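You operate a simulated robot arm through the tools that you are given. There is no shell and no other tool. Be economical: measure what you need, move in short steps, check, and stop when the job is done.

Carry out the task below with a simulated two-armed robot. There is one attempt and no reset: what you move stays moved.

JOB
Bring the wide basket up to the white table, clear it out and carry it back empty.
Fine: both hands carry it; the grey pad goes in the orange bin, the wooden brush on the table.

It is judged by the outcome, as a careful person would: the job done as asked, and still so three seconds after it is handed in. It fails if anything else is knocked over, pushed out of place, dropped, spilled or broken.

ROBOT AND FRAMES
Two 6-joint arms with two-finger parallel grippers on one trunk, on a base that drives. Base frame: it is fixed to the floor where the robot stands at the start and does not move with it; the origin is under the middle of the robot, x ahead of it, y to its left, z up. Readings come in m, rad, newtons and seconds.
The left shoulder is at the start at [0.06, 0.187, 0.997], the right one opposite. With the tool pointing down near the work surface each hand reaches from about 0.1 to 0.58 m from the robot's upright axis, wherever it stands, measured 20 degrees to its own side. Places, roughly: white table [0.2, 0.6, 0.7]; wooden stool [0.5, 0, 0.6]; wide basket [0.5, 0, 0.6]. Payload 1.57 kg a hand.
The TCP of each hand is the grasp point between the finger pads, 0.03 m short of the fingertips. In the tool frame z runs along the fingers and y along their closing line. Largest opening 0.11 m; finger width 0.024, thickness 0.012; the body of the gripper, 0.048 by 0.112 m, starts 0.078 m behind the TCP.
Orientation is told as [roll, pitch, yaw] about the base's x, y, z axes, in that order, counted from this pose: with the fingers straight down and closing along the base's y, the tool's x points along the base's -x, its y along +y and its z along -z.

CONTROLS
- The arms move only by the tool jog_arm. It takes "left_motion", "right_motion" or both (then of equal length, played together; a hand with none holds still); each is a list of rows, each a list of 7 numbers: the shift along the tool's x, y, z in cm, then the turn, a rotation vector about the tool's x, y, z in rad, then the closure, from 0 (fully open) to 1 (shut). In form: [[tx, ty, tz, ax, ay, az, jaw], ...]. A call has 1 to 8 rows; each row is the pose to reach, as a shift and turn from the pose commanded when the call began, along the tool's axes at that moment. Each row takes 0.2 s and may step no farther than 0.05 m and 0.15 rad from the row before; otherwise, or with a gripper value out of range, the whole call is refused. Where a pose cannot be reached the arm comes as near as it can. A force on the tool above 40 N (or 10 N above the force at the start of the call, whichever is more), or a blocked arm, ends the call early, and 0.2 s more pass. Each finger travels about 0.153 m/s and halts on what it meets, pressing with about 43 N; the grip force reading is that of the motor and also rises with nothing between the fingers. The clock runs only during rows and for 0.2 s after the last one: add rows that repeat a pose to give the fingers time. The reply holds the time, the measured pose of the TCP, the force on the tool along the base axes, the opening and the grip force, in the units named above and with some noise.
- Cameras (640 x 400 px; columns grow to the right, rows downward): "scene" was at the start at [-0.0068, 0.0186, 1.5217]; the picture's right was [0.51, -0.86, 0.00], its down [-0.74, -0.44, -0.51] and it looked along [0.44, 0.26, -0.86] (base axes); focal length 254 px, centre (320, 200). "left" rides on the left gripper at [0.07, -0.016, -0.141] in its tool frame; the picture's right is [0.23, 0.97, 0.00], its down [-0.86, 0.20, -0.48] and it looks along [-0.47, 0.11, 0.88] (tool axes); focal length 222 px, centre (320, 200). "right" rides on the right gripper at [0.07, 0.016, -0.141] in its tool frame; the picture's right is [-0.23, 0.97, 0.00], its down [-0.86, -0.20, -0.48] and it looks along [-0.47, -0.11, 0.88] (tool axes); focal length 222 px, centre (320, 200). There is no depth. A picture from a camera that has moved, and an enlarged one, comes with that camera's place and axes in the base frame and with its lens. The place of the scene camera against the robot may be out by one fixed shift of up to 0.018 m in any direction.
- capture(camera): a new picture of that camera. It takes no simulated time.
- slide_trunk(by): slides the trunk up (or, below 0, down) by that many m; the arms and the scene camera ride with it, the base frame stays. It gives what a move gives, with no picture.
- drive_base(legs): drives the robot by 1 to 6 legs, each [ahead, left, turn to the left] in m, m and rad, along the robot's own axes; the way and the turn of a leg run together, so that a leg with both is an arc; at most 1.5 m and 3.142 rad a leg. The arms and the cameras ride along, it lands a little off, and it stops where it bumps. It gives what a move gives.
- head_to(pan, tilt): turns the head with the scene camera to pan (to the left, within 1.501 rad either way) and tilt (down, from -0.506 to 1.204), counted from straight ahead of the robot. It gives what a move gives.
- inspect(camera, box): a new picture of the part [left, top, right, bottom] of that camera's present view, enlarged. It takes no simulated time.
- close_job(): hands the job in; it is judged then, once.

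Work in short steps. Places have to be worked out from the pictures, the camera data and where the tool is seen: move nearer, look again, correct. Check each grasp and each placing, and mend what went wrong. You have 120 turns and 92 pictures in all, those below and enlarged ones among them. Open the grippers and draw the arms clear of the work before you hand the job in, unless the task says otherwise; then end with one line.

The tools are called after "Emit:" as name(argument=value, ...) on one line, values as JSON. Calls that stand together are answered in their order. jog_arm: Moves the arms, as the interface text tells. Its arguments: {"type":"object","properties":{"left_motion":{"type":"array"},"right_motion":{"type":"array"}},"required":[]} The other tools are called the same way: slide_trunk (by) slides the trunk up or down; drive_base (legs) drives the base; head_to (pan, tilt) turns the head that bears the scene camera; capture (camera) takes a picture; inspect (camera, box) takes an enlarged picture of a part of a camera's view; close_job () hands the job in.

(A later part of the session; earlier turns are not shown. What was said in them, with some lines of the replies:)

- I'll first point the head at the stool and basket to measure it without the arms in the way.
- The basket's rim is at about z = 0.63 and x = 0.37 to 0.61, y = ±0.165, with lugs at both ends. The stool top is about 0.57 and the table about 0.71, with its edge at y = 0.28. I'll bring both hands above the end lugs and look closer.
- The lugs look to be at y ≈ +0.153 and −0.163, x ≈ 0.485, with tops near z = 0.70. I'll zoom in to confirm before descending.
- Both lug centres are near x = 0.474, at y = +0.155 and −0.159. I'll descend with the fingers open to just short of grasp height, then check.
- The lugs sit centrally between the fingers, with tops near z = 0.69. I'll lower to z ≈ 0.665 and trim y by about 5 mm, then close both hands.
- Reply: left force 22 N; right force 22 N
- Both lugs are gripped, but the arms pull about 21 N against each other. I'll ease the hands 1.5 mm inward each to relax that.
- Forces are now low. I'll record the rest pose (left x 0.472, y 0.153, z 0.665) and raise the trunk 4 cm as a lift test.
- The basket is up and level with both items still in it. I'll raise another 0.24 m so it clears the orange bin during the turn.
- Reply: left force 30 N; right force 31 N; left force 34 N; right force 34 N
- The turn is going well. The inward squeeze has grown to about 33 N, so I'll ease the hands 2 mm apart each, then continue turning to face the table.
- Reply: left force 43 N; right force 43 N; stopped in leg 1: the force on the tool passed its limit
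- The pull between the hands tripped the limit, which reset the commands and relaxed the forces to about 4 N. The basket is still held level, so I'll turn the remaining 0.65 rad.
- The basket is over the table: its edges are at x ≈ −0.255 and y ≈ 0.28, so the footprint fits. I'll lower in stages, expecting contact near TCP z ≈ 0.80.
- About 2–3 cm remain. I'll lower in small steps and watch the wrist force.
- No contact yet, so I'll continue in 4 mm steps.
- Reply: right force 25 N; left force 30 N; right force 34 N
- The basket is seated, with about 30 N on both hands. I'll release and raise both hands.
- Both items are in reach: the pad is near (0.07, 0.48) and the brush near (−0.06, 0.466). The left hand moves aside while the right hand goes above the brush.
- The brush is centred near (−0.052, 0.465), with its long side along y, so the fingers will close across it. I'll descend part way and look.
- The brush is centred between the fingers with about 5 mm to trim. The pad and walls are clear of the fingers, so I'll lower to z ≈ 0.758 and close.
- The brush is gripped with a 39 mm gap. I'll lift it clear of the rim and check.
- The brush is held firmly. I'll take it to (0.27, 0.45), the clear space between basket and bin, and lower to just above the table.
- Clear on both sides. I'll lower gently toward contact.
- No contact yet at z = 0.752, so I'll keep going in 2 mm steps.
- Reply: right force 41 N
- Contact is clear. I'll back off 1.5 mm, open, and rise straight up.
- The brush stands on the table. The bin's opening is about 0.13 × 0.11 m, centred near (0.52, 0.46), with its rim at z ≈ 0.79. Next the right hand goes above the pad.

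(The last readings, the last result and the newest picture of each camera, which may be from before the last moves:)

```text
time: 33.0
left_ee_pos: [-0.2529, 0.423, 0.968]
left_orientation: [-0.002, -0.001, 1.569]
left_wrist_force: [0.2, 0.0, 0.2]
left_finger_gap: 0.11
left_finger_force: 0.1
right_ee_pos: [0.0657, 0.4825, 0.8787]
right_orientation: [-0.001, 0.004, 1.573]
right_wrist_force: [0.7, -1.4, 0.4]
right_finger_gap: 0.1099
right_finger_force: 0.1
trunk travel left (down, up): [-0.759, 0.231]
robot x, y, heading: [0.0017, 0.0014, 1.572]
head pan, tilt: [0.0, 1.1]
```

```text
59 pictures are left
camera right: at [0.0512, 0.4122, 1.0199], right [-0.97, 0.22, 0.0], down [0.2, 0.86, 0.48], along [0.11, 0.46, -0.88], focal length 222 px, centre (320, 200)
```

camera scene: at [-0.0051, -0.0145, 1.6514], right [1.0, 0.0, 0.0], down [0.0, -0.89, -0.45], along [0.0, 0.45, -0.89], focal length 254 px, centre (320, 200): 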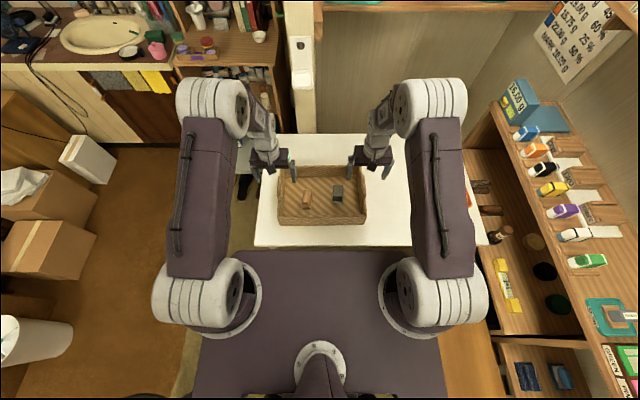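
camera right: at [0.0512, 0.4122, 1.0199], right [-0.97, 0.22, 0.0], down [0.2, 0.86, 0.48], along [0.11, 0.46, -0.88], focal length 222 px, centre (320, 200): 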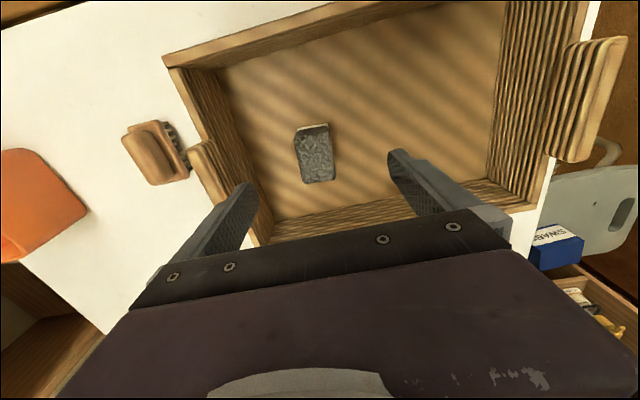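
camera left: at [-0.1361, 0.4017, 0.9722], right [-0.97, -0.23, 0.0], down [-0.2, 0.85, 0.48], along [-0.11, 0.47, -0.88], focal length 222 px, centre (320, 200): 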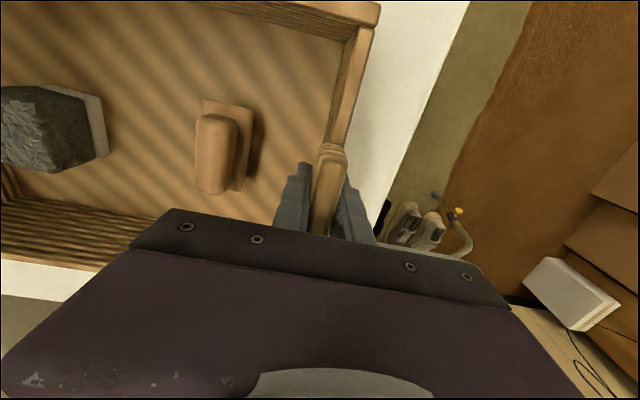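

The pad is centred near (0.075, 0.488), close to the right wall. I'll descend with the fingers only partly open (about 8 cm), checking once part way.

Emit:
jog_arm(right_motion=[[-0.6, -0.9, 3, 0, 0, 0, 0.3], [-0.6, -0.9, 6, 0, 0, 0, 0.3], [-0.6, -0.9, 9, 0, 0, 0, 0.3]])

Emit:
capture(camera="right")

```text
time: 33.8
left_ee_pos: [-0.2528, 0.4228, 0.9682]
left_orientation: [-0.002, -0.002, 1.569]
left_wrist_force: [0.7, 0.4, -0.6]
left_finger_gap: 0.1098
left_finger_force: 0.1
right_ee_pos: [0.076, 0.4859, 0.788]
right_orientation: [0.001, 0.001, 1.574]
right_wrist_force: [0.5, -0.1, 0.1]
right_finger_gap: 0.0771
right_finger_force: 0.1
trunk travel left (down, up): [-0.759, 0.231]
robot x, y, heading: [-0.0007, 0.0011, 1.568]
head pan, tilt: [0.0, 1.1]
```

```text
58 pictures are left
camera right: at [0.0608, 0.4157, 0.9295], right [-0.97, 0.22, 0.0], down [0.2, 0.86, 0.48], along [0.11, 0.46, -0.88], focal length 222 px, centre (320, 200)
```

right: 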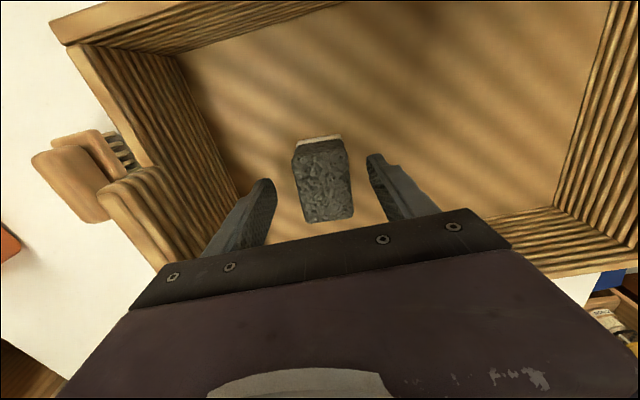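

The pad is centred between the fingers and the wall is clear. I'll lower to z ≈ 0.76, close, then lift.

Emit:
jog_arm(right_motion=[[0, 0, 2.8, 0, 0, 0, 0.3], [0, 0, 2.8, 0, 0, 0, 0.7], [0, 0, 2.8, 0, 0, 0, 1], [0, 0, 2.8, 0, 0, 0, 1], [0, 0, -1, 0, 0, 0, 1], [0, 0, -5, 0, 0, 0, 1], [0, 0, -9, 0, 0, 0, 1], [0, 0, -13, 0, 0, 0, 1]])

Emit:
capture(camera="right")

```text
time: 35.6
left_ee_pos: [-0.253, 0.4202, 0.9678]
left_orientation: [-0.001, -0.002, 1.569]
left_wrist_force: [0.4, -0.1, 0.8]
left_finger_gap: 0.1101
left_finger_force: 0.1
right_ee_pos: [0.0794, 0.49, 0.9179]
right_orientation: [-0.002, 0.003, 1.574]
right_wrist_force: [-0.4, 0.3, 0.5]
right_finger_gap: 0.039
right_finger_force: 43.1
trunk travel left (down, up): [-0.759, 0.231]
robot x, y, heading: [-0.0016, -0.0014, 1.571]
head pan, tilt: [0.0, 1.1]
```

```text
57 pictures are left
camera right: at [0.0642, 0.4201, 1.0605], right [-0.97, 0.22, 0.0], down [0.2, 0.86, 0.48], along [0.11, 0.46, -0.88], focal length 222 px, centre (320, 200)
```

right: 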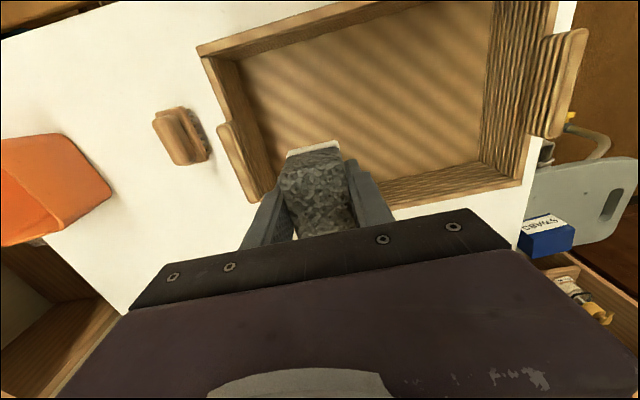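

The pad is held and the basket is empty. The bin is slightly beyond reach, so I'll drive 8 cm right and 4 cm forward.

Emit:
drive_base(legs=[[0, -0.08, 0], [0.04, 0, 0]])

Emit:
capture(camera="scene")

```text
time: 37.1
left_ee_pos: [-0.1731, 0.4563, 0.9696]
left_orientation: [-0.003, -0.006, 1.57]
left_wrist_force: [-0.1, 0.3, -0.6]
left_finger_gap: 0.1101
left_finger_force: 0.0
right_ee_pos: [0.1569, 0.527, 0.9209]
right_orientation: [-0.003, -0.002, 1.575]
right_wrist_force: [0.5, -0.4, 0.3]
right_finger_gap: 0.0393
right_finger_force: 42.9
trunk travel left (down, up): [-0.759, 0.231]
robot x, y, heading: [0.0836, 0.041, 1.571]
head pan, tilt: [0.0, 1.1]
```

```text
56 pictures are left
camera scene: at [0.073, 0.0198, 1.6515], right [1.0, 0.0, 0.0], down [0.0, -0.89, -0.46], along [0.0, 0.46, -0.89], focal length 254 px, centre (320, 200)
```

scene: 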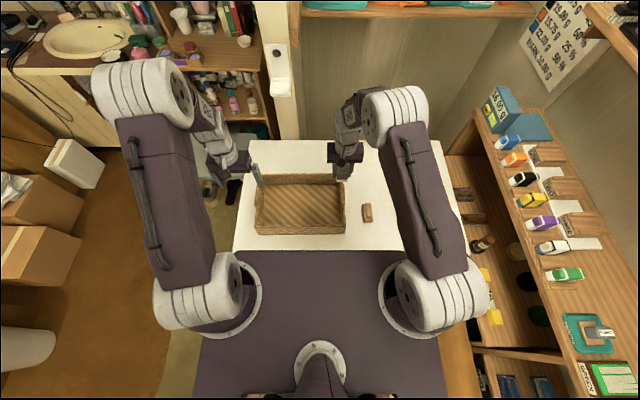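

The path to the bin is clear at this height, so I'll swing the pad over toward the bin centre.

Emit:
jog_arm(right_motion=[[1, -4.5, 0, 0, 0, 0, 1], [2, -9, 0, 0, 0, 0, 1], [3, -13.5, 0, 0, 0, 0, 1], [4, -18, 0, 0, 0, 0, 1], [5, -22.5, 0, 0, 0, 0, 1], [6, -27, 0, 0, 0, 0, 1], [7, -30, 0, 0, 0, 0, 1]])

Emit:
capture(camera="right")

Emit:
capture(camera="scene")

```text
time: 38.8
left_ee_pos: [-0.1706, 0.4602, 0.9675]
left_orientation: [0.001, -0.003, 1.571]
left_wrist_force: [0.3, 0.2, 0.3]
left_finger_gap: 0.1101
left_finger_force: 0.0
right_ee_pos: [0.4576, 0.4646, 0.9194]
right_orientation: [0.0, -0.001, 1.577]
right_wrist_force: [0.2, 0.8, -0.3]
right_finger_gap: 0.0391
right_finger_force: 43.0
trunk travel left (down, up): [-0.759, 0.231]
robot x, y, heading: [0.0799, 0.0403, 1.564]
head pan, tilt: [0.0, 1.1]
```

```text
55 pictures are left
camera right: at [0.443, 0.3933, 1.0614], right [-0.98, 0.22, 0.0], down [0.19, 0.86, 0.48], along [0.11, 0.47, -0.88], focal length 222 px, centre (320, 200)
```

right: 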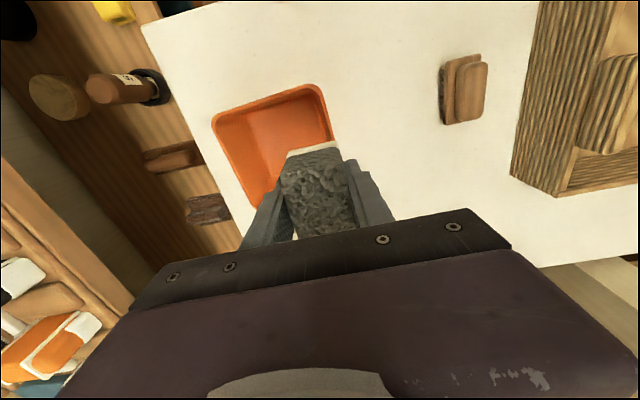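

```text
54 pictures are left
camera scene: at [0.0773, 0.0264, 1.6515], right [1.0, 0.0, 0.0], down [0.0, -0.89, -0.45], along [0.0, 0.45, -0.89], focal length 254 px, centre (320, 200)
```

scene: 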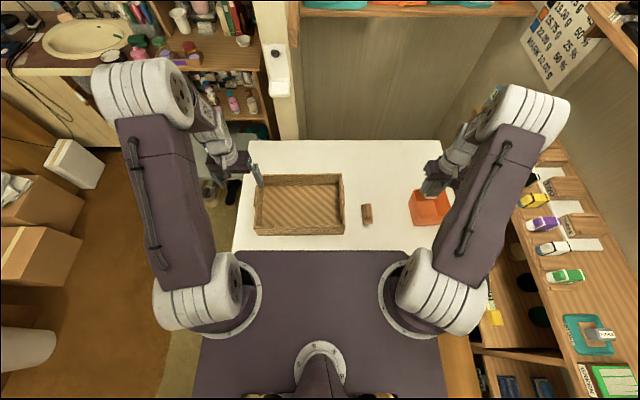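

The bin opening spans x 0.45–0.576 and y 0.40–0.524, so its centre is (0.513, 0.46). I'll centre over it and lower to just above the rim.

Emit:
jog_arm(right_motion=[[0.2, -3, 0, 0, 0, 0, 1], [0.3, -5.5, 0, 0, 0, 0, 1], [0.3, -5.5, 4, 0, 0, 0, 1], [0.3, -5.5, 7.5, 0, 0, 0, 1]])

Emit:
capture(camera="right")

```text
time: 39.8
left_ee_pos: [-0.1715, 0.4633, 0.9685]
left_orientation: [0.001, 0.001, 1.571]
left_wrist_force: [0.8, 0.0, -0.3]
left_finger_gap: 0.11
left_finger_force: 0.2
right_ee_pos: [0.5139, 0.4626, 0.8418]
right_orientation: [0.001, 0.001, 1.575]
right_wrist_force: [0.1, -0.1, -0.1]
right_finger_gap: 0.0389
right_finger_force: 43.2
trunk travel left (down, up): [-0.759, 0.231]
robot x, y, heading: [0.0786, 0.0409, 1.568]
head pan, tilt: [0.0, 1.1]
```

```text
53 pictures are left
camera right: at [0.4998, 0.3929, 0.9835], right [-0.98, 0.22, 0.0], down [0.19, 0.86, 0.48], along [0.11, 0.46, -0.88], focal length 222 px, centre (320, 200)
```

right: 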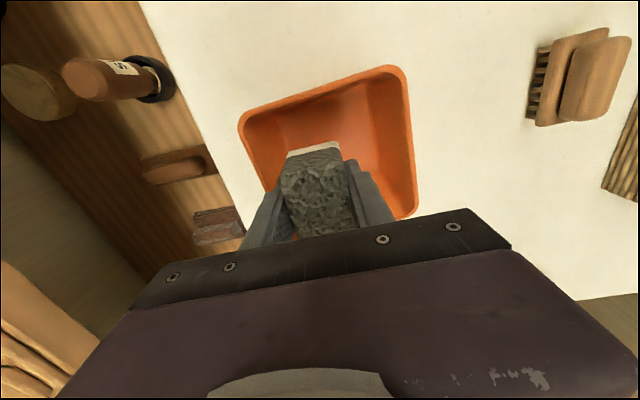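

The pad is within the opening. I'll lower it into the bin to z ≈ 0.772 and release with a partial opening.

Emit:
jog_arm(right_motion=[[0, 0.6, 2.5, 0, 0, 0, 1], [0, 0.6, 5, 0, 0, 0, 1], [0, 0.6, 7, 0, 0, 0, 1], [0, 0.6, 7, 0, 0, 0, 0.5], [0, 0.6, 7, 0, 0, 0, 0.4], [0, 0.6, 3.5, 0, 0, 0, 0.4], [0, 0.6, -1, 0, 0, 0, 0.4], [0, 0.6, -5, 0, 0, 0, 0.4]])

Emit:
capture(camera="right")

```text
time: 41.5
left_ee_pos: [-0.1718, 0.4607, 0.9689]
left_orientation: [0.0, -0.002, 1.57]
left_wrist_force: [0.3, 0.5, -0.2]
left_finger_gap: 0.1101
left_finger_force: 0.1
right_ee_pos: [0.508, 0.4581, 0.8909]
right_orientation: [0.0, 0.001, 1.577]
right_wrist_force: [-1.0, 0.7, 0.0]
right_finger_gap: 0.0661
right_finger_force: 0.0
trunk travel left (down, up): [-0.759, 0.231]
robot x, y, heading: [0.0833, 0.0385, 1.57]
head pan, tilt: [0.0, 1.1]
```

```text
52 pictures are left
camera right: at [0.4943, 0.3877, 1.0336], right [-0.98, 0.22, 0.0], down [0.19, 0.86, 0.48], along [0.11, 0.46, -0.88], focal length 222 px, centre (320, 200)
```

right: 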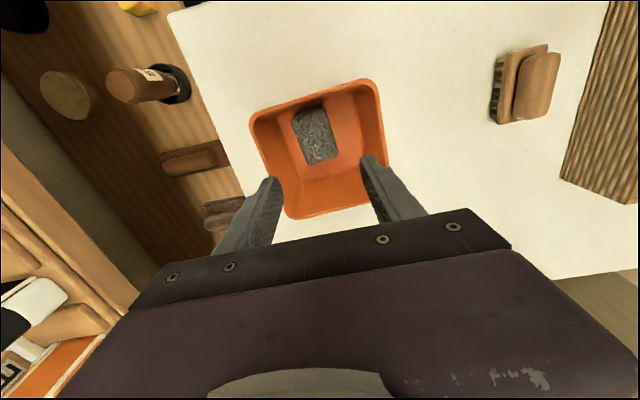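

The pad is in the bin, and the bin and brush are undisturbed. I'll bring both hands back toward the lugs, then drive back by the same offset.

Emit:
jog_arm(left_motion=[[-1, -2, 1, 0, 0, 0, 0], [-2, -4, 2, 0, 0, 0, 0], [-3, -6, 3, 0, 0, 0, 0], [-4, -8, 4, 0, 0, 0, 0], [-5, -9.9, 5, 0, 0, 0, 0], [-5, -9.9, 5, 0, 0, 0, 0], [-5, -9.9, 5, 0, 0, 0, 0]], right_motion=[[0, 0, -3, 0, 0, 0, 0.4], [-1, 4.5, -3, 0, 0, 0, 0.4], [-2, 9, -3, 0, 0, 0, 0.4], [-3, 13.5, -3, 0, 0, 0, 0.4], [-4, 18, -3, 0, 0, 0, 0.2], [-5, 22.5, -3, 0, 0, 0, 0], [-5.5, 26.8, -3, 0, 0, 0, 0]])

Emit:
drive_base(legs=[[-0.04, 0, 0], [0, 0.08, 0]])

Emit:
capture(camera="left")

Emit:
capture(camera="right")

```text
time: 43.1
left_ee_pos: [-0.0719, 0.5129, 0.9177]
left_orientation: [-0.002, 0.001, 1.569]
left_wrist_force: [0.3, -0.4, -0.3]
left_finger_gap: 0.1103
left_finger_force: 0.1
right_ee_pos: [0.2393, 0.5143, 0.9242]
right_orientation: [-0.001, 0.001, 1.578]
right_wrist_force: [0.5, 0.4, 0.4]
right_finger_gap: 0.1101
right_finger_force: 0.0
trunk travel left (down, up): [-0.759, 0.231]
robot x, y, heading: [0.0811, 0.0382, 1.569]
head pan, tilt: [0.0, 1.1]
```

```text
time: 44.7
left_ee_pos: [-0.1466, 0.4734, 0.9197]
left_orientation: [0.001, -0.002, 1.571]
left_wrist_force: [-0.2, 0.1, -0.6]
left_finger_gap: 0.1102
left_finger_force: 0.1
right_ee_pos: [0.1645, 0.4742, 0.9242]
right_orientation: [0.001, 0.003, 1.577]
right_wrist_force: [0.3, 0.4, -0.2]
right_finger_gap: 0.1101
right_finger_force: 0.0
trunk travel left (down, up): [-0.759, 0.231]
robot x, y, heading: [0.0023, 0.0001, 1.569]
head pan, tilt: [0.0, 1.1]
```

```text
51 pictures are left
camera left: at [-0.1296, 0.4026, 1.0613], right [-0.97, -0.23, 0.0], down [-0.2, 0.85, 0.48], along [-0.11, 0.47, -0.88], focal length 222 px, centre (320, 200)
```

left: 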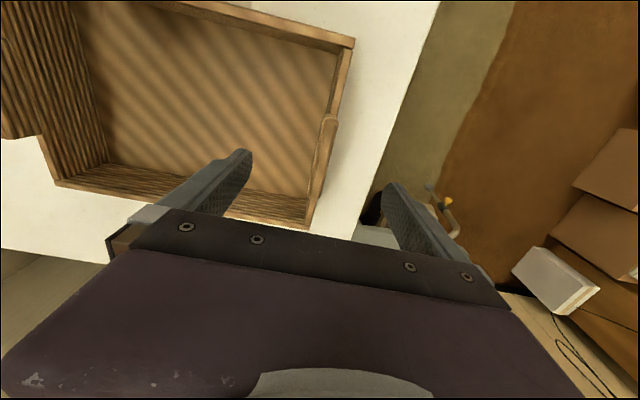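

```text
50 pictures are left
camera right: at [0.15, 0.4044, 1.0656], right [-0.97, 0.22, 0.0], down [0.2, 0.86, 0.48], along [0.11, 0.46, -0.88], focal length 222 px, centre (320, 200)
```

right: 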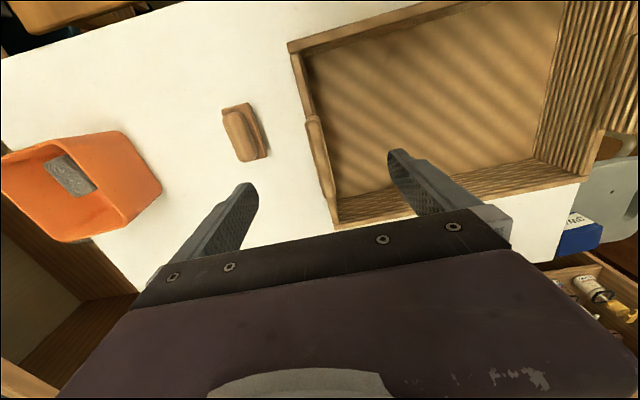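

The lugs are where I released them. I'll lower to the earlier grasp poses and close both hands.

Emit:
jog_arm(left_motion=[[0.3, 0.7, 4, 0, 0, 0, 0], [0.3, 0.7, 8, 0, 0, 0, 0], [0.3, 0.7, 11.5, 0, 0, 0, 0]], right_motion=[[0.2, 0.45, 4, 0, 0, 0, 0], [0.2, 0.45, 8, 0, 0, 0, 0], [0.2, 0.45, 11.8, 0, 0, 0, 0]])

Emit:
capture(camera="left")

Emit:
capture(camera="right")

```text
time: 45.5
left_ee_pos: [-0.1561, 0.4726, 0.8026]
left_orientation: [0.0, -0.003, 1.571]
left_wrist_force: [-0.3, 0.7, -0.3]
left_finger_gap: 0.1097
left_finger_force: 0.1
right_ee_pos: [0.1603, 0.4728, 0.8076]
right_orientation: [-0.003, 0.001, 1.576]
right_wrist_force: [0.0, 0.3, 0.2]
right_finger_gap: 0.1099
right_finger_force: 0.0
trunk travel left (down, up): [-0.759, 0.231]
robot x, y, heading: [0.0054, -0.0042, 1.566]
head pan, tilt: [0.0, 1.1]
```

```text
49 pictures are left
camera left: at [-0.1395, 0.4016, 0.9445], right [-0.97, -0.23, 0.0], down [-0.2, 0.85, 0.48], along [-0.11, 0.47, -0.88], focal length 222 px, centre (320, 200)
```

left: 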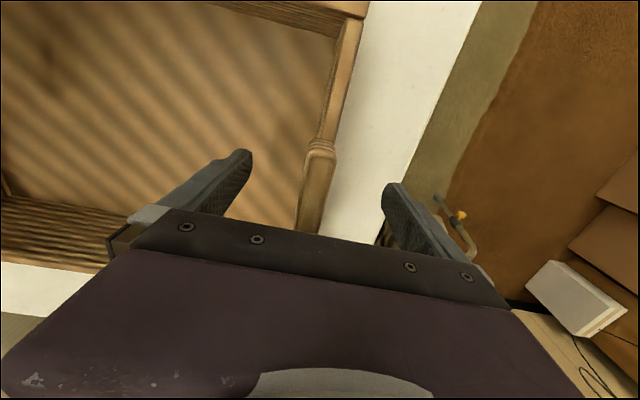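

```text
48 pictures are left
camera right: at [0.1459, 0.402, 0.9492], right [-0.97, 0.22, 0.0], down [0.19, 0.86, 0.48], along [0.11, 0.46, -0.88], focal length 222 px, centre (320, 200)
```

right: 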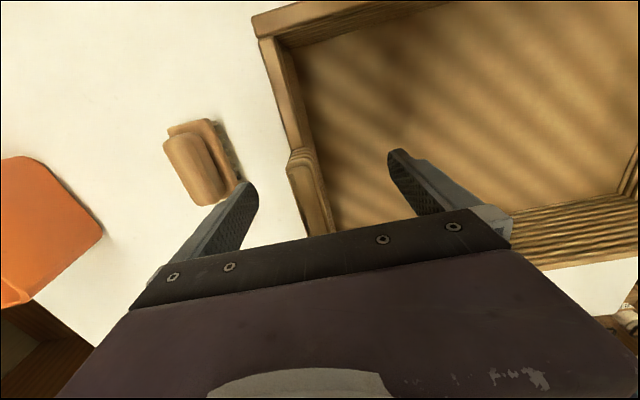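

Comparing with the earlier gripped views, both lugs sit about 5–6 mm toward +x. I'll shift both hands accordingly and close.

Emit:
jog_arm(left_motion=[[0, -0.6, 0, 0, 0, 0, 0], [0, -0.6, 0, 0, 0, 0, 0.5], [0, -0.6, 0, 0, 0, 0, 0.8], [0, -0.6, 0, 0, 0, 0, 1], [0, -0.6, 0, 0, 0, 0, 1]], right_motion=[[0, -0.45, 0, 0, 0, 0, 0], [0, -0.45, 0, 0, 0, 0, 0.5], [0, -0.45, 0, 0, 0, 0, 0.8], [0, -0.45, 0, 0, 0, 0, 1], [0, -0.45, 0, 0, 0, 0, 1]])

Emit:
capture(camera="right")

Emit:
capture(camera="left")

```text
time: 46.7
left_ee_pos: [-0.1499, 0.4718, 0.8034]
left_orientation: [-0.002, -0.002, 1.573]
left_wrist_force: [-5.6, 4.5, 0.3]
left_finger_gap: 0.0162
left_finger_force: 31.4
right_ee_pos: [0.1635, 0.4712, 0.8074]
right_orientation: [-0.002, 0.003, 1.578]
right_wrist_force: [5.0, -3.7, 2.0]
right_finger_gap: 0.0159
right_finger_force: 31.9
trunk travel left (down, up): [-0.759, 0.231]
robot x, y, heading: [0.0041, 0.0015, 1.572]
head pan, tilt: [0.0, 1.1]
```

```text
47 pictures are left
camera right: at [0.1496, 0.4018, 0.9489], right [-0.98, 0.22, 0.0], down [0.19, 0.86, 0.48], along [0.11, 0.46, -0.88], focal length 222 px, centre (320, 200)
```

right: 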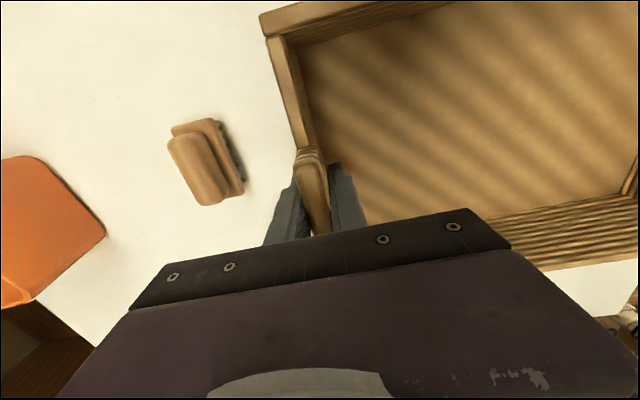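

```text
46 pictures are left
camera left: at [-0.1331, 0.4016, 0.9456], right [-0.97, -0.23, 0.0], down [-0.2, 0.85, 0.48], along [-0.11, 0.47, -0.88], focal length 222 px, centre (320, 200)
```

left: 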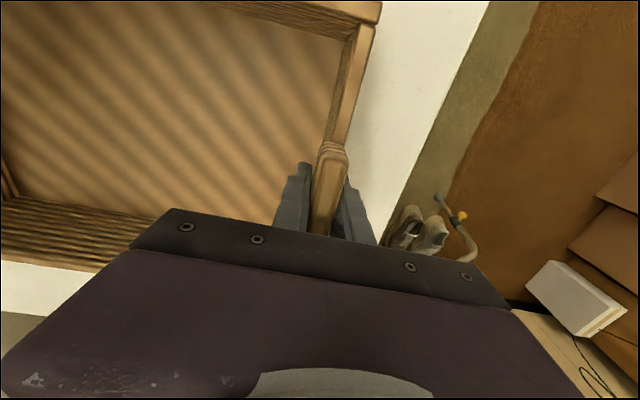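

Both lugs are gripped with about 6 N internal force. I'll lift 0.15 m so the basket clears the brush and bin.

Emit:
slide_trunk(by=0.15)

Emit:
drive_base(legs=[[0, 0, -0.75]])

Emit:
capture(camera="scene")

```text
time: 48.4
left_ee_pos: [-0.1484, 0.4717, 0.9533]
left_orientation: [0.0, -0.003, 1.57]
left_wrist_force: [-15.2, 4.1, -2.7]
left_finger_gap: 0.016
left_finger_force: 31.5
right_ee_pos: [0.1634, 0.4721, 0.957]
right_orientation: [0.0, 0.004, 1.576]
right_wrist_force: [14.2, -4.7, 0.1]
right_finger_gap: 0.0158
right_finger_force: 31.3
trunk travel left (down, up): [-0.909, 0.081]
robot x, y, heading: [0.0025, 0.0024, 1.571]
head pan, tilt: [0.0, 1.1]
```

```text
time: 50.8
left_ee_pos: [0.2143, 0.4499, 0.9531]
left_orientation: [-0.001, 0.0, 0.821]
left_wrist_force: [-13.0, 18.1, -2.6]
left_finger_gap: 0.0162
left_finger_force: 31.4
right_ee_pos: [0.4432, 0.2357, 0.9566]
right_orientation: [0.0, 0.003, 0.825]
right_wrist_force: [13.3, -18.7, -1.9]
right_finger_gap: 0.0159
right_finger_force: 31.3
trunk travel left (down, up): [-0.909, 0.081]
robot x, y, heading: [0.0054, -0.0025, 0.819]
head pan, tilt: [0.0, 1.1]
```

```text
45 pictures are left
camera scene: at [0.0009, -0.0123, 1.8015], right [0.73, -0.68, 0.0], down [-0.61, -0.65, -0.45], along [0.31, 0.33, -0.89], focal length 254 px, centre (320, 200)
```

scene: 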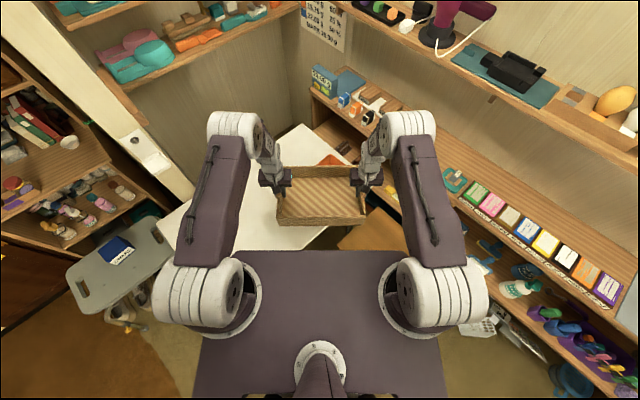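

The squeeze is 22 N and slowly rising. I'll ease 0.6 mm each hand, then finish the turn.

Emit:
jog_arm(left_motion=[[0, 0.06, 0, 0, 0, 0, 1], [0, 0.06, 0, 0, 0, 0, 1]], right_motion=[[0, -0.06, 0, 0, 0, 0, 1], [0, -0.06, 0, 0, 0, 0, 1]])

Emit:
drive_base(legs=[[0, 0, -0.82]])

Emit:
capture(camera="scene")

Emit:
capture(camera="right")

Emit:
capture(camera="left")

```text
time: 51.4
left_ee_pos: [0.2146, 0.4504, 0.9528]
left_orientation: [-0.001, -0.001, 0.82]
left_wrist_force: [13.7, -5.4, -7.0]
left_finger_gap: 0.0163
left_finger_force: 31.5
right_ee_pos: [0.4429, 0.2353, 0.9561]
right_orientation: [-0.001, 0.003, 0.827]
right_wrist_force: [-13.7, 6.0, 2.2]
right_finger_gap: 0.016
right_finger_force: 31.8
trunk travel left (down, up): [-0.909, 0.081]
robot x, y, heading: [0.0046, 0.0045, 0.823]
head pan, tilt: [0.0, 1.1]
```

```text
time: 53.9
left_ee_pos: [0.4737, 0.1592, 0.9535]
left_orientation: [-0.001, 0.001, 0.01]
left_wrist_force: [3.9, -37.2, -4.6]
left_finger_gap: 0.016
left_finger_force: 31.4
right_ee_pos: [0.4768, -0.1551, 0.9565]
right_orientation: [-0.001, 0.003, 0.016]
right_wrist_force: [-5.2, 37.1, 1.6]
right_finger_gap: 0.016
right_finger_force: 31.1
trunk travel left (down, up): [-0.909, 0.081]
robot x, y, heading: [0.0027, -0.0009, 0.011]
head pan, tilt: [0.0, 1.1]
```

```text
44 pictures are left
camera scene: at [0.0026, -0.0151, 1.8015], right [0.01, -1.0, 0.0], down [-0.89, -0.01, -0.45], along [0.45, 0.0, -0.89], focal length 254 px, centre (320, 200)
```

scene: 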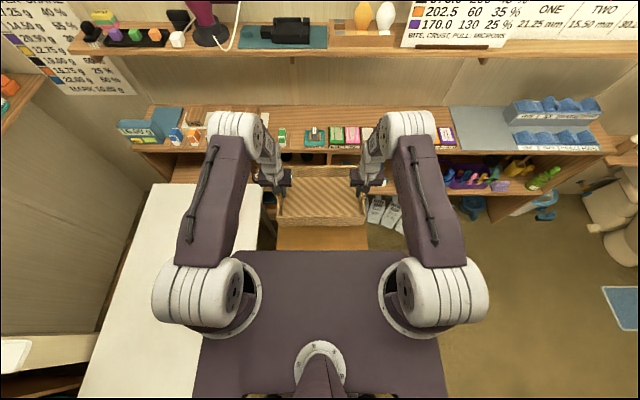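

```text
43 pictures are left
camera right: at [0.4091, -0.141, 1.0982], right [0.21, 0.98, 0.0], down [0.86, -0.19, 0.48], along [0.47, -0.1, -0.88], focal length 222 px, centre (320, 200)
```

right: 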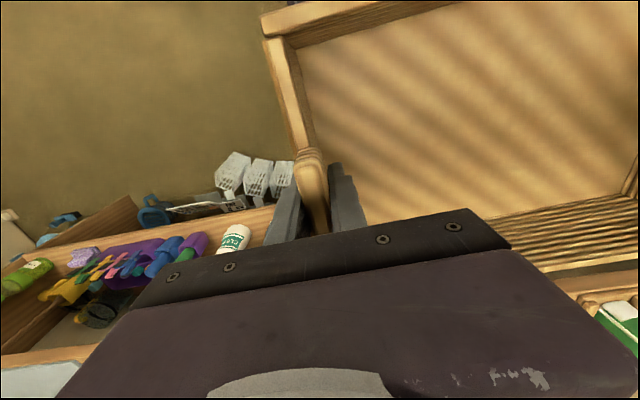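

```text
42 pictures are left
camera left: at [0.4052, 0.1412, 1.0953], right [-0.24, 0.97, 0.0], down [0.85, 0.21, 0.48], along [0.47, 0.11, -0.88], focal length 222 px, centre (320, 200)
```

left: 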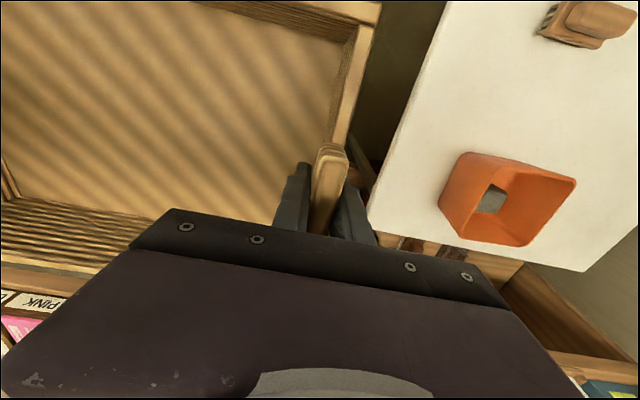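

I'm back over the stool with a 0.011 rad heading offset, which matches the 5–6 mm y offset. I'll relax the 37 N pull first and then correct the heading.

Emit:
jog_arm(left_motion=[[0, -0.1, 0, 0, 0, 0, 1], [0, -0.1, 0, 0, 0, 0, 1]], right_motion=[[0, 0.1, 0, 0, 0, 0, 1], [0, 0.1, 0, 0, 0, 0, 1]])

Emit:
drive_base(legs=[[0, 0, -0.012]])

```text
time: 54.5
left_ee_pos: [0.474, 0.1572, 0.9534]
left_orientation: [0.001, -0.001, 0.011]
left_wrist_force: [3.3, 30.7, -4.3]
left_finger_gap: 0.016
left_finger_force: 31.4
right_ee_pos: [0.4771, -0.1561, 0.955]
right_orientation: [-0.001, 0.004, 0.014]
right_wrist_force: [-4.3, -30.7, 0.8]
right_finger_gap: 0.0159
right_finger_force: 31.7
trunk travel left (down, up): [-0.909, 0.081]
robot x, y, heading: [0.0015, 0.001, 0.003]
head pan, tilt: [0.0, 1.1]
```

```text
time: 55.4
left_ee_pos: [0.4767, 0.1523, 0.9526]
left_orientation: [0.0, -0.001, 0.0]
left_wrist_force: [2.5, -0.7, -5.5]
left_finger_gap: 0.016
left_finger_force: 31.3
right_ee_pos: [0.4744, -0.1614, 0.9547]
right_orientation: [-0.002, 0.007, 0.001]
right_wrist_force: [-3.3, 1.0, 1.6]
right_finger_gap: 0.0158
right_finger_force: 31.4
trunk travel left (down, up): [-0.909, 0.081]
robot x, y, heading: [0.0016, 0.0001, -0.006]
head pan, tilt: [0.0, 1.1]
stopped in leg 1: the force on the tool passed its limit (the readings are from after the stop); the commanded pose is now the measured one
```

The position now matches the original, and the forces have relaxed to near zero. I'll lower to about 2.5 cm above the stool.

Emit:
slide_trunk(by=-0.262)

Emit:
capture(camera="left")

Emit:
capture(camera="scene")

```text
time: 58.1
left_ee_pos: [0.4755, 0.153, 0.6907]
left_orientation: [0.0, 0.0, 0.0]
left_wrist_force: [3.0, -1.2, -5.9]
left_finger_gap: 0.0158
left_finger_force: 31.5
right_ee_pos: [0.4735, -0.1624, 0.6932]
right_orientation: [-0.003, 0.007, 0.005]
right_wrist_force: [-2.9, 0.6, 1.6]
right_finger_gap: 0.0156
right_finger_force: 31.2
trunk travel left (down, up): [-0.647, 0.343]
robot x, y, heading: [0.0042, 0.0011, -0.004]
head pan, tilt: [0.0, 1.1]
```

```text
41 pictures are left
camera left: at [0.4074, 0.1354, 0.8334], right [-0.23, 0.97, 0.0], down [0.85, 0.2, 0.48], along [0.47, 0.11, -0.88], focal length 222 px, centre (320, 200)
```

left: 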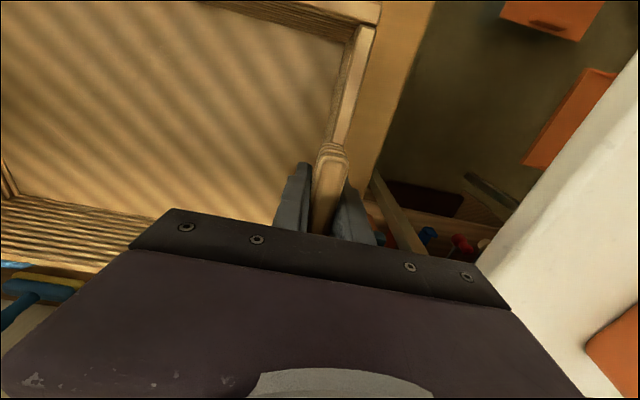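

```text
40 pictures are left
camera scene: at [0.0023, -0.0156, 1.5395], right [0.0, -1.0, 0.0], down [-0.89, 0.0, -0.45], along [0.45, 0.0, -0.89], focal length 254 px, centre (320, 200)
```

scene: 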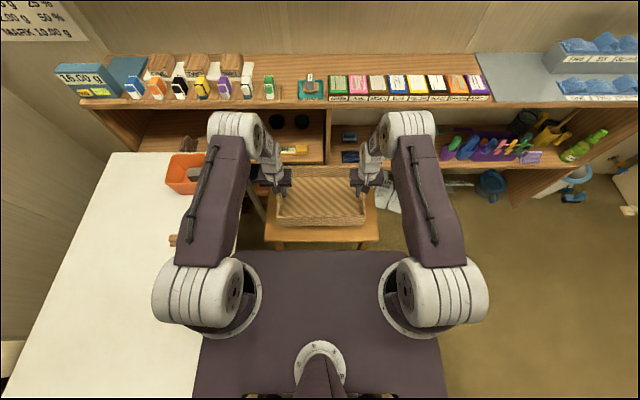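

Alignment over the stool looks right. I'll lower the rest in stages, expecting contact near z = 0.665.

Emit:
slide_trunk(by=-0.02)

Emit:
slide_trunk(by=-0.004)

Emit:
slide_trunk(by=-0.003)

```text
time: 58.8
left_ee_pos: [0.4763, 0.1528, 0.6717]
left_orientation: [-0.001, -0.001, 0.0]
left_wrist_force: [2.7, -0.8, -5.3]
left_finger_gap: 0.016
left_finger_force: 31.6
right_ee_pos: [0.4744, -0.1623, 0.6748]
right_orientation: [-0.001, 0.005, 0.003]
right_wrist_force: [-3.6, 0.7, 1.2]
right_finger_gap: 0.0159
right_finger_force: 32.2
trunk travel left (down, up): [-0.627, 0.363]
robot x, y, heading: [0.0065, -0.0012, -0.001]
head pan, tilt: [0.0, 1.1]
```

```text
time: 59.3
left_ee_pos: [0.4757, 0.1519, 0.6676]
left_orientation: [0.0, 0.001, 0.0]
left_wrist_force: [3.0, -0.8, -5.8]
left_finger_gap: 0.016
left_finger_force: 31.7
right_ee_pos: [0.474, -0.1615, 0.6699]
right_orientation: [-0.001, 0.005, 0.005]
right_wrist_force: [-3.1, 1.0, 0.6]
right_finger_gap: 0.0159
right_finger_force: 31.4
trunk travel left (down, up): [-0.623, 0.367]
robot x, y, heading: [0.0044, -0.0025, -0.001]
head pan, tilt: [0.0, 1.1]
```

```text
time: 59.8
left_ee_pos: [0.4765, 0.1511, 0.6644]
left_orientation: [0.0, 0.001, -0.001]
left_wrist_force: [3.9, 0.1, -5.3]
left_finger_gap: 0.0159
left_finger_force: 31.9
right_ee_pos: [0.4745, -0.1608, 0.6669]
right_orientation: [-0.001, 0.006, 0.002]
right_wrist_force: [-3.5, -0.1, 2.9]
right_finger_gap: 0.0156
right_finger_force: 31.4
trunk travel left (down, up): [-0.62, 0.37]
robot x, y, heading: [0.0034, 0.0011, -0.006]
head pan, tilt: [0.0, 1.1]
```

Contact is just beginning on the right (2.9 N). I'll take 2–3 mm more to seat it.

Emit:
slide_trunk(by=-0.002)

Emit:
slide_trunk(by=-0.002)

```text
time: 60.4
left_ee_pos: [0.4752, 0.1514, 0.6637]
left_orientation: [0.0, -0.001, -0.001]
left_wrist_force: [7.4, 0.7, 2.7]
left_finger_gap: 0.016
left_finger_force: 31.6
right_ee_pos: [0.4731, -0.1613, 0.6672]
right_orientation: [-0.001, 0.001, 0.005]
right_wrist_force: [-3.0, -0.5, 18.3]
right_finger_gap: 0.0159
right_finger_force: 31.3
trunk travel left (down, up): [-0.618, 0.372]
robot x, y, heading: [0.0029, 0.0007, -0.003]
head pan, tilt: [0.0, 1.1]
```

```text
time: 60.9
left_ee_pos: [0.4762, 0.1522, 0.6632]
left_orientation: [0.001, -0.007, 0.0]
left_wrist_force: [8.3, 2.4, 19.5]
left_finger_gap: 0.016
left_finger_force: 31.8
right_ee_pos: [0.4744, -0.1606, 0.6669]
right_orientation: [-0.002, -0.003, 0.003]
right_wrist_force: [1.6, -2.8, 29.0]
right_finger_gap: 0.0161
right_finger_force: 31.6
trunk travel left (down, up): [-0.616, 0.374]
robot x, y, heading: [0.0068, -0.0022, -0.003]
head pan, tilt: [0.0, 1.1]
```

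The basket is seated on the stool. I'll open both hands and rise straight up, then draw back.

Emit:
jog_arm(left_motion=[[0, 0, 0, 0, 0, 0, 0.3], [0, 0, 0, 0, 0, 0, 0], [0, 0, 0, 0, 0, 0, 0], [0, 0, -4, 0, 0, 0, 0], [0, 0, -8, 0, 0, 0, 0], [0, 0, -12, 0, 0, 0, 0], [0, 0, -16, 0, 0, 0, 0], [0, 0, -20, 0, 0, 0, 0]], right_motion=[[0, 0, 0, 0, 0, 0, 0.3], [0, 0, 0, 0, 0, 0, 0], [0, 0, 0, 0, 0, 0, 0], [0, 0, -4, 0, 0, 0, 0], [0, 0, -8, 0, 0, 0, 0], [0, 0, -12, 0, 0, 0, 0], [0, 0, -16, 0, 0, 0, 0], [0, 0, -20, 0, 0, 0, 0]])

Emit:
jog_arm(left_motion=[[2, 0, -4, 0, 0, 0, 0], [4, 0, -8, 0, 0, 0, 0], [6, 0, -12, 0, 0, 0, 0], [8, 0, -15, 0, 0, 0, 0]], right_motion=[[2, 0, -4, 0, 0, 0, 0], [4, 0, -8, 0, 0, 0, 0], [6, 0, -12, 0, 0, 0, 0], [8, 0, -15, 0, 0, 0, 0]])

Emit:
capture(camera="left")

Emit:
capture(camera="right")

Emit:
capture(camera="scene")

```text
time: 62.7
left_ee_pos: [0.4773, 0.153, 0.8618]
left_orientation: [0.002, -0.002, -0.001]
left_wrist_force: [1.2, -0.2, -0.1]
left_finger_gap: 0.1102
left_finger_force: 0.0
right_ee_pos: [0.4731, -0.1626, 0.8619]
right_orientation: [-0.002, 0.004, 0.003]
right_wrist_force: [-0.5, 0.2, 0.2]
right_finger_gap: 0.1101
right_finger_force: 0.1
trunk travel left (down, up): [-0.616, 0.374]
robot x, y, heading: [0.001, -0.0011, -0.008]
head pan, tilt: [0.0, 1.1]
```

```text
time: 63.7
left_ee_pos: [0.3904, 0.154, 1.0117]
left_orientation: [0.0, -0.004, 0.0]
left_wrist_force: [-1.0, -0.2, -0.1]
left_finger_gap: 0.1102
left_finger_force: 0.0
right_ee_pos: [0.3933, -0.1659, 1.0123]
right_orientation: [-0.001, 0.001, 0.004]
right_wrist_force: [-0.5, 0.4, 0.6]
right_finger_gap: 0.1097
right_finger_force: 0.1
trunk travel left (down, up): [-0.616, 0.374]
robot x, y, heading: [0.0028, 0.0003, -0.007]
head pan, tilt: [0.0, 1.1]
```

```text
39 pictures are left
camera left: at [0.322, 0.1365, 1.1534], right [-0.23, 0.97, 0.0], down [0.85, 0.2, 0.48], along [0.47, 0.11, -0.88], focal length 222 px, centre (320, 200)
```

left: 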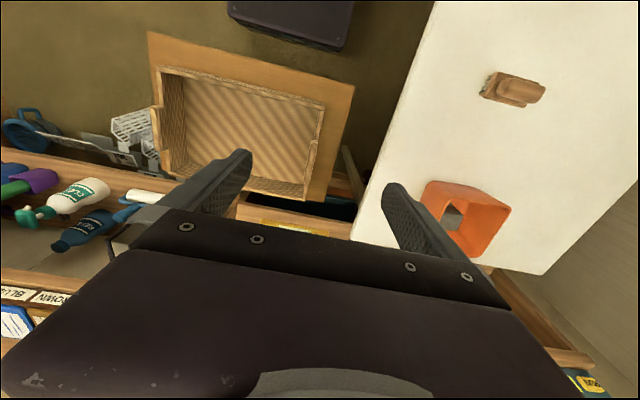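

```text
38 pictures are left
camera right: at [0.3264, -0.1501, 1.1539], right [0.22, 0.97, 0.0], down [0.86, -0.2, 0.48], along [0.46, -0.11, -0.88], focal length 222 px, centre (320, 200)
```

right: 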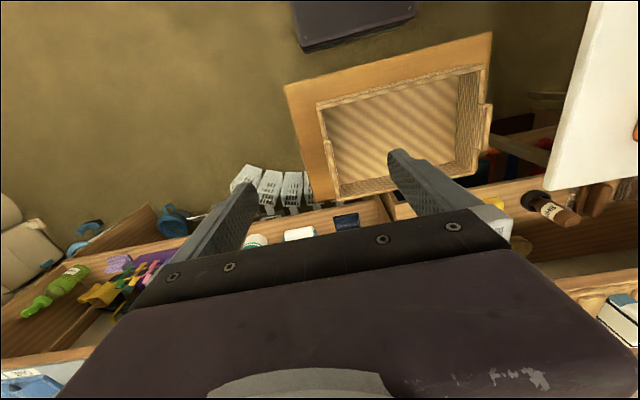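

```text
37 pictures are left
camera scene: at [-0.002, -0.0156, 1.5084], right [0.0, -1.0, 0.0], down [-0.89, 0.0, -0.46], along [0.46, 0.0, -0.89], focal length 254 px, centre (320, 200)
```

scene: 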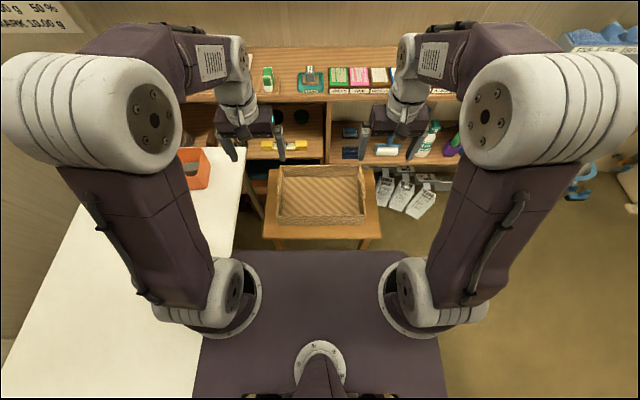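

The basket is back empty on the stool where it began, with the pad in the orange bin and the brush upright on the table. Both hands are open and clear, so I'm handing the job in.

Emit:
close_job()

```text
The job is handed in.
```

The wide basket was carried by both hands to the white table, emptied and carried back empty to its place on the stool; the grey pad is in the orange bin, the wooden brush is on the table, and I saw nothing else disturbed.
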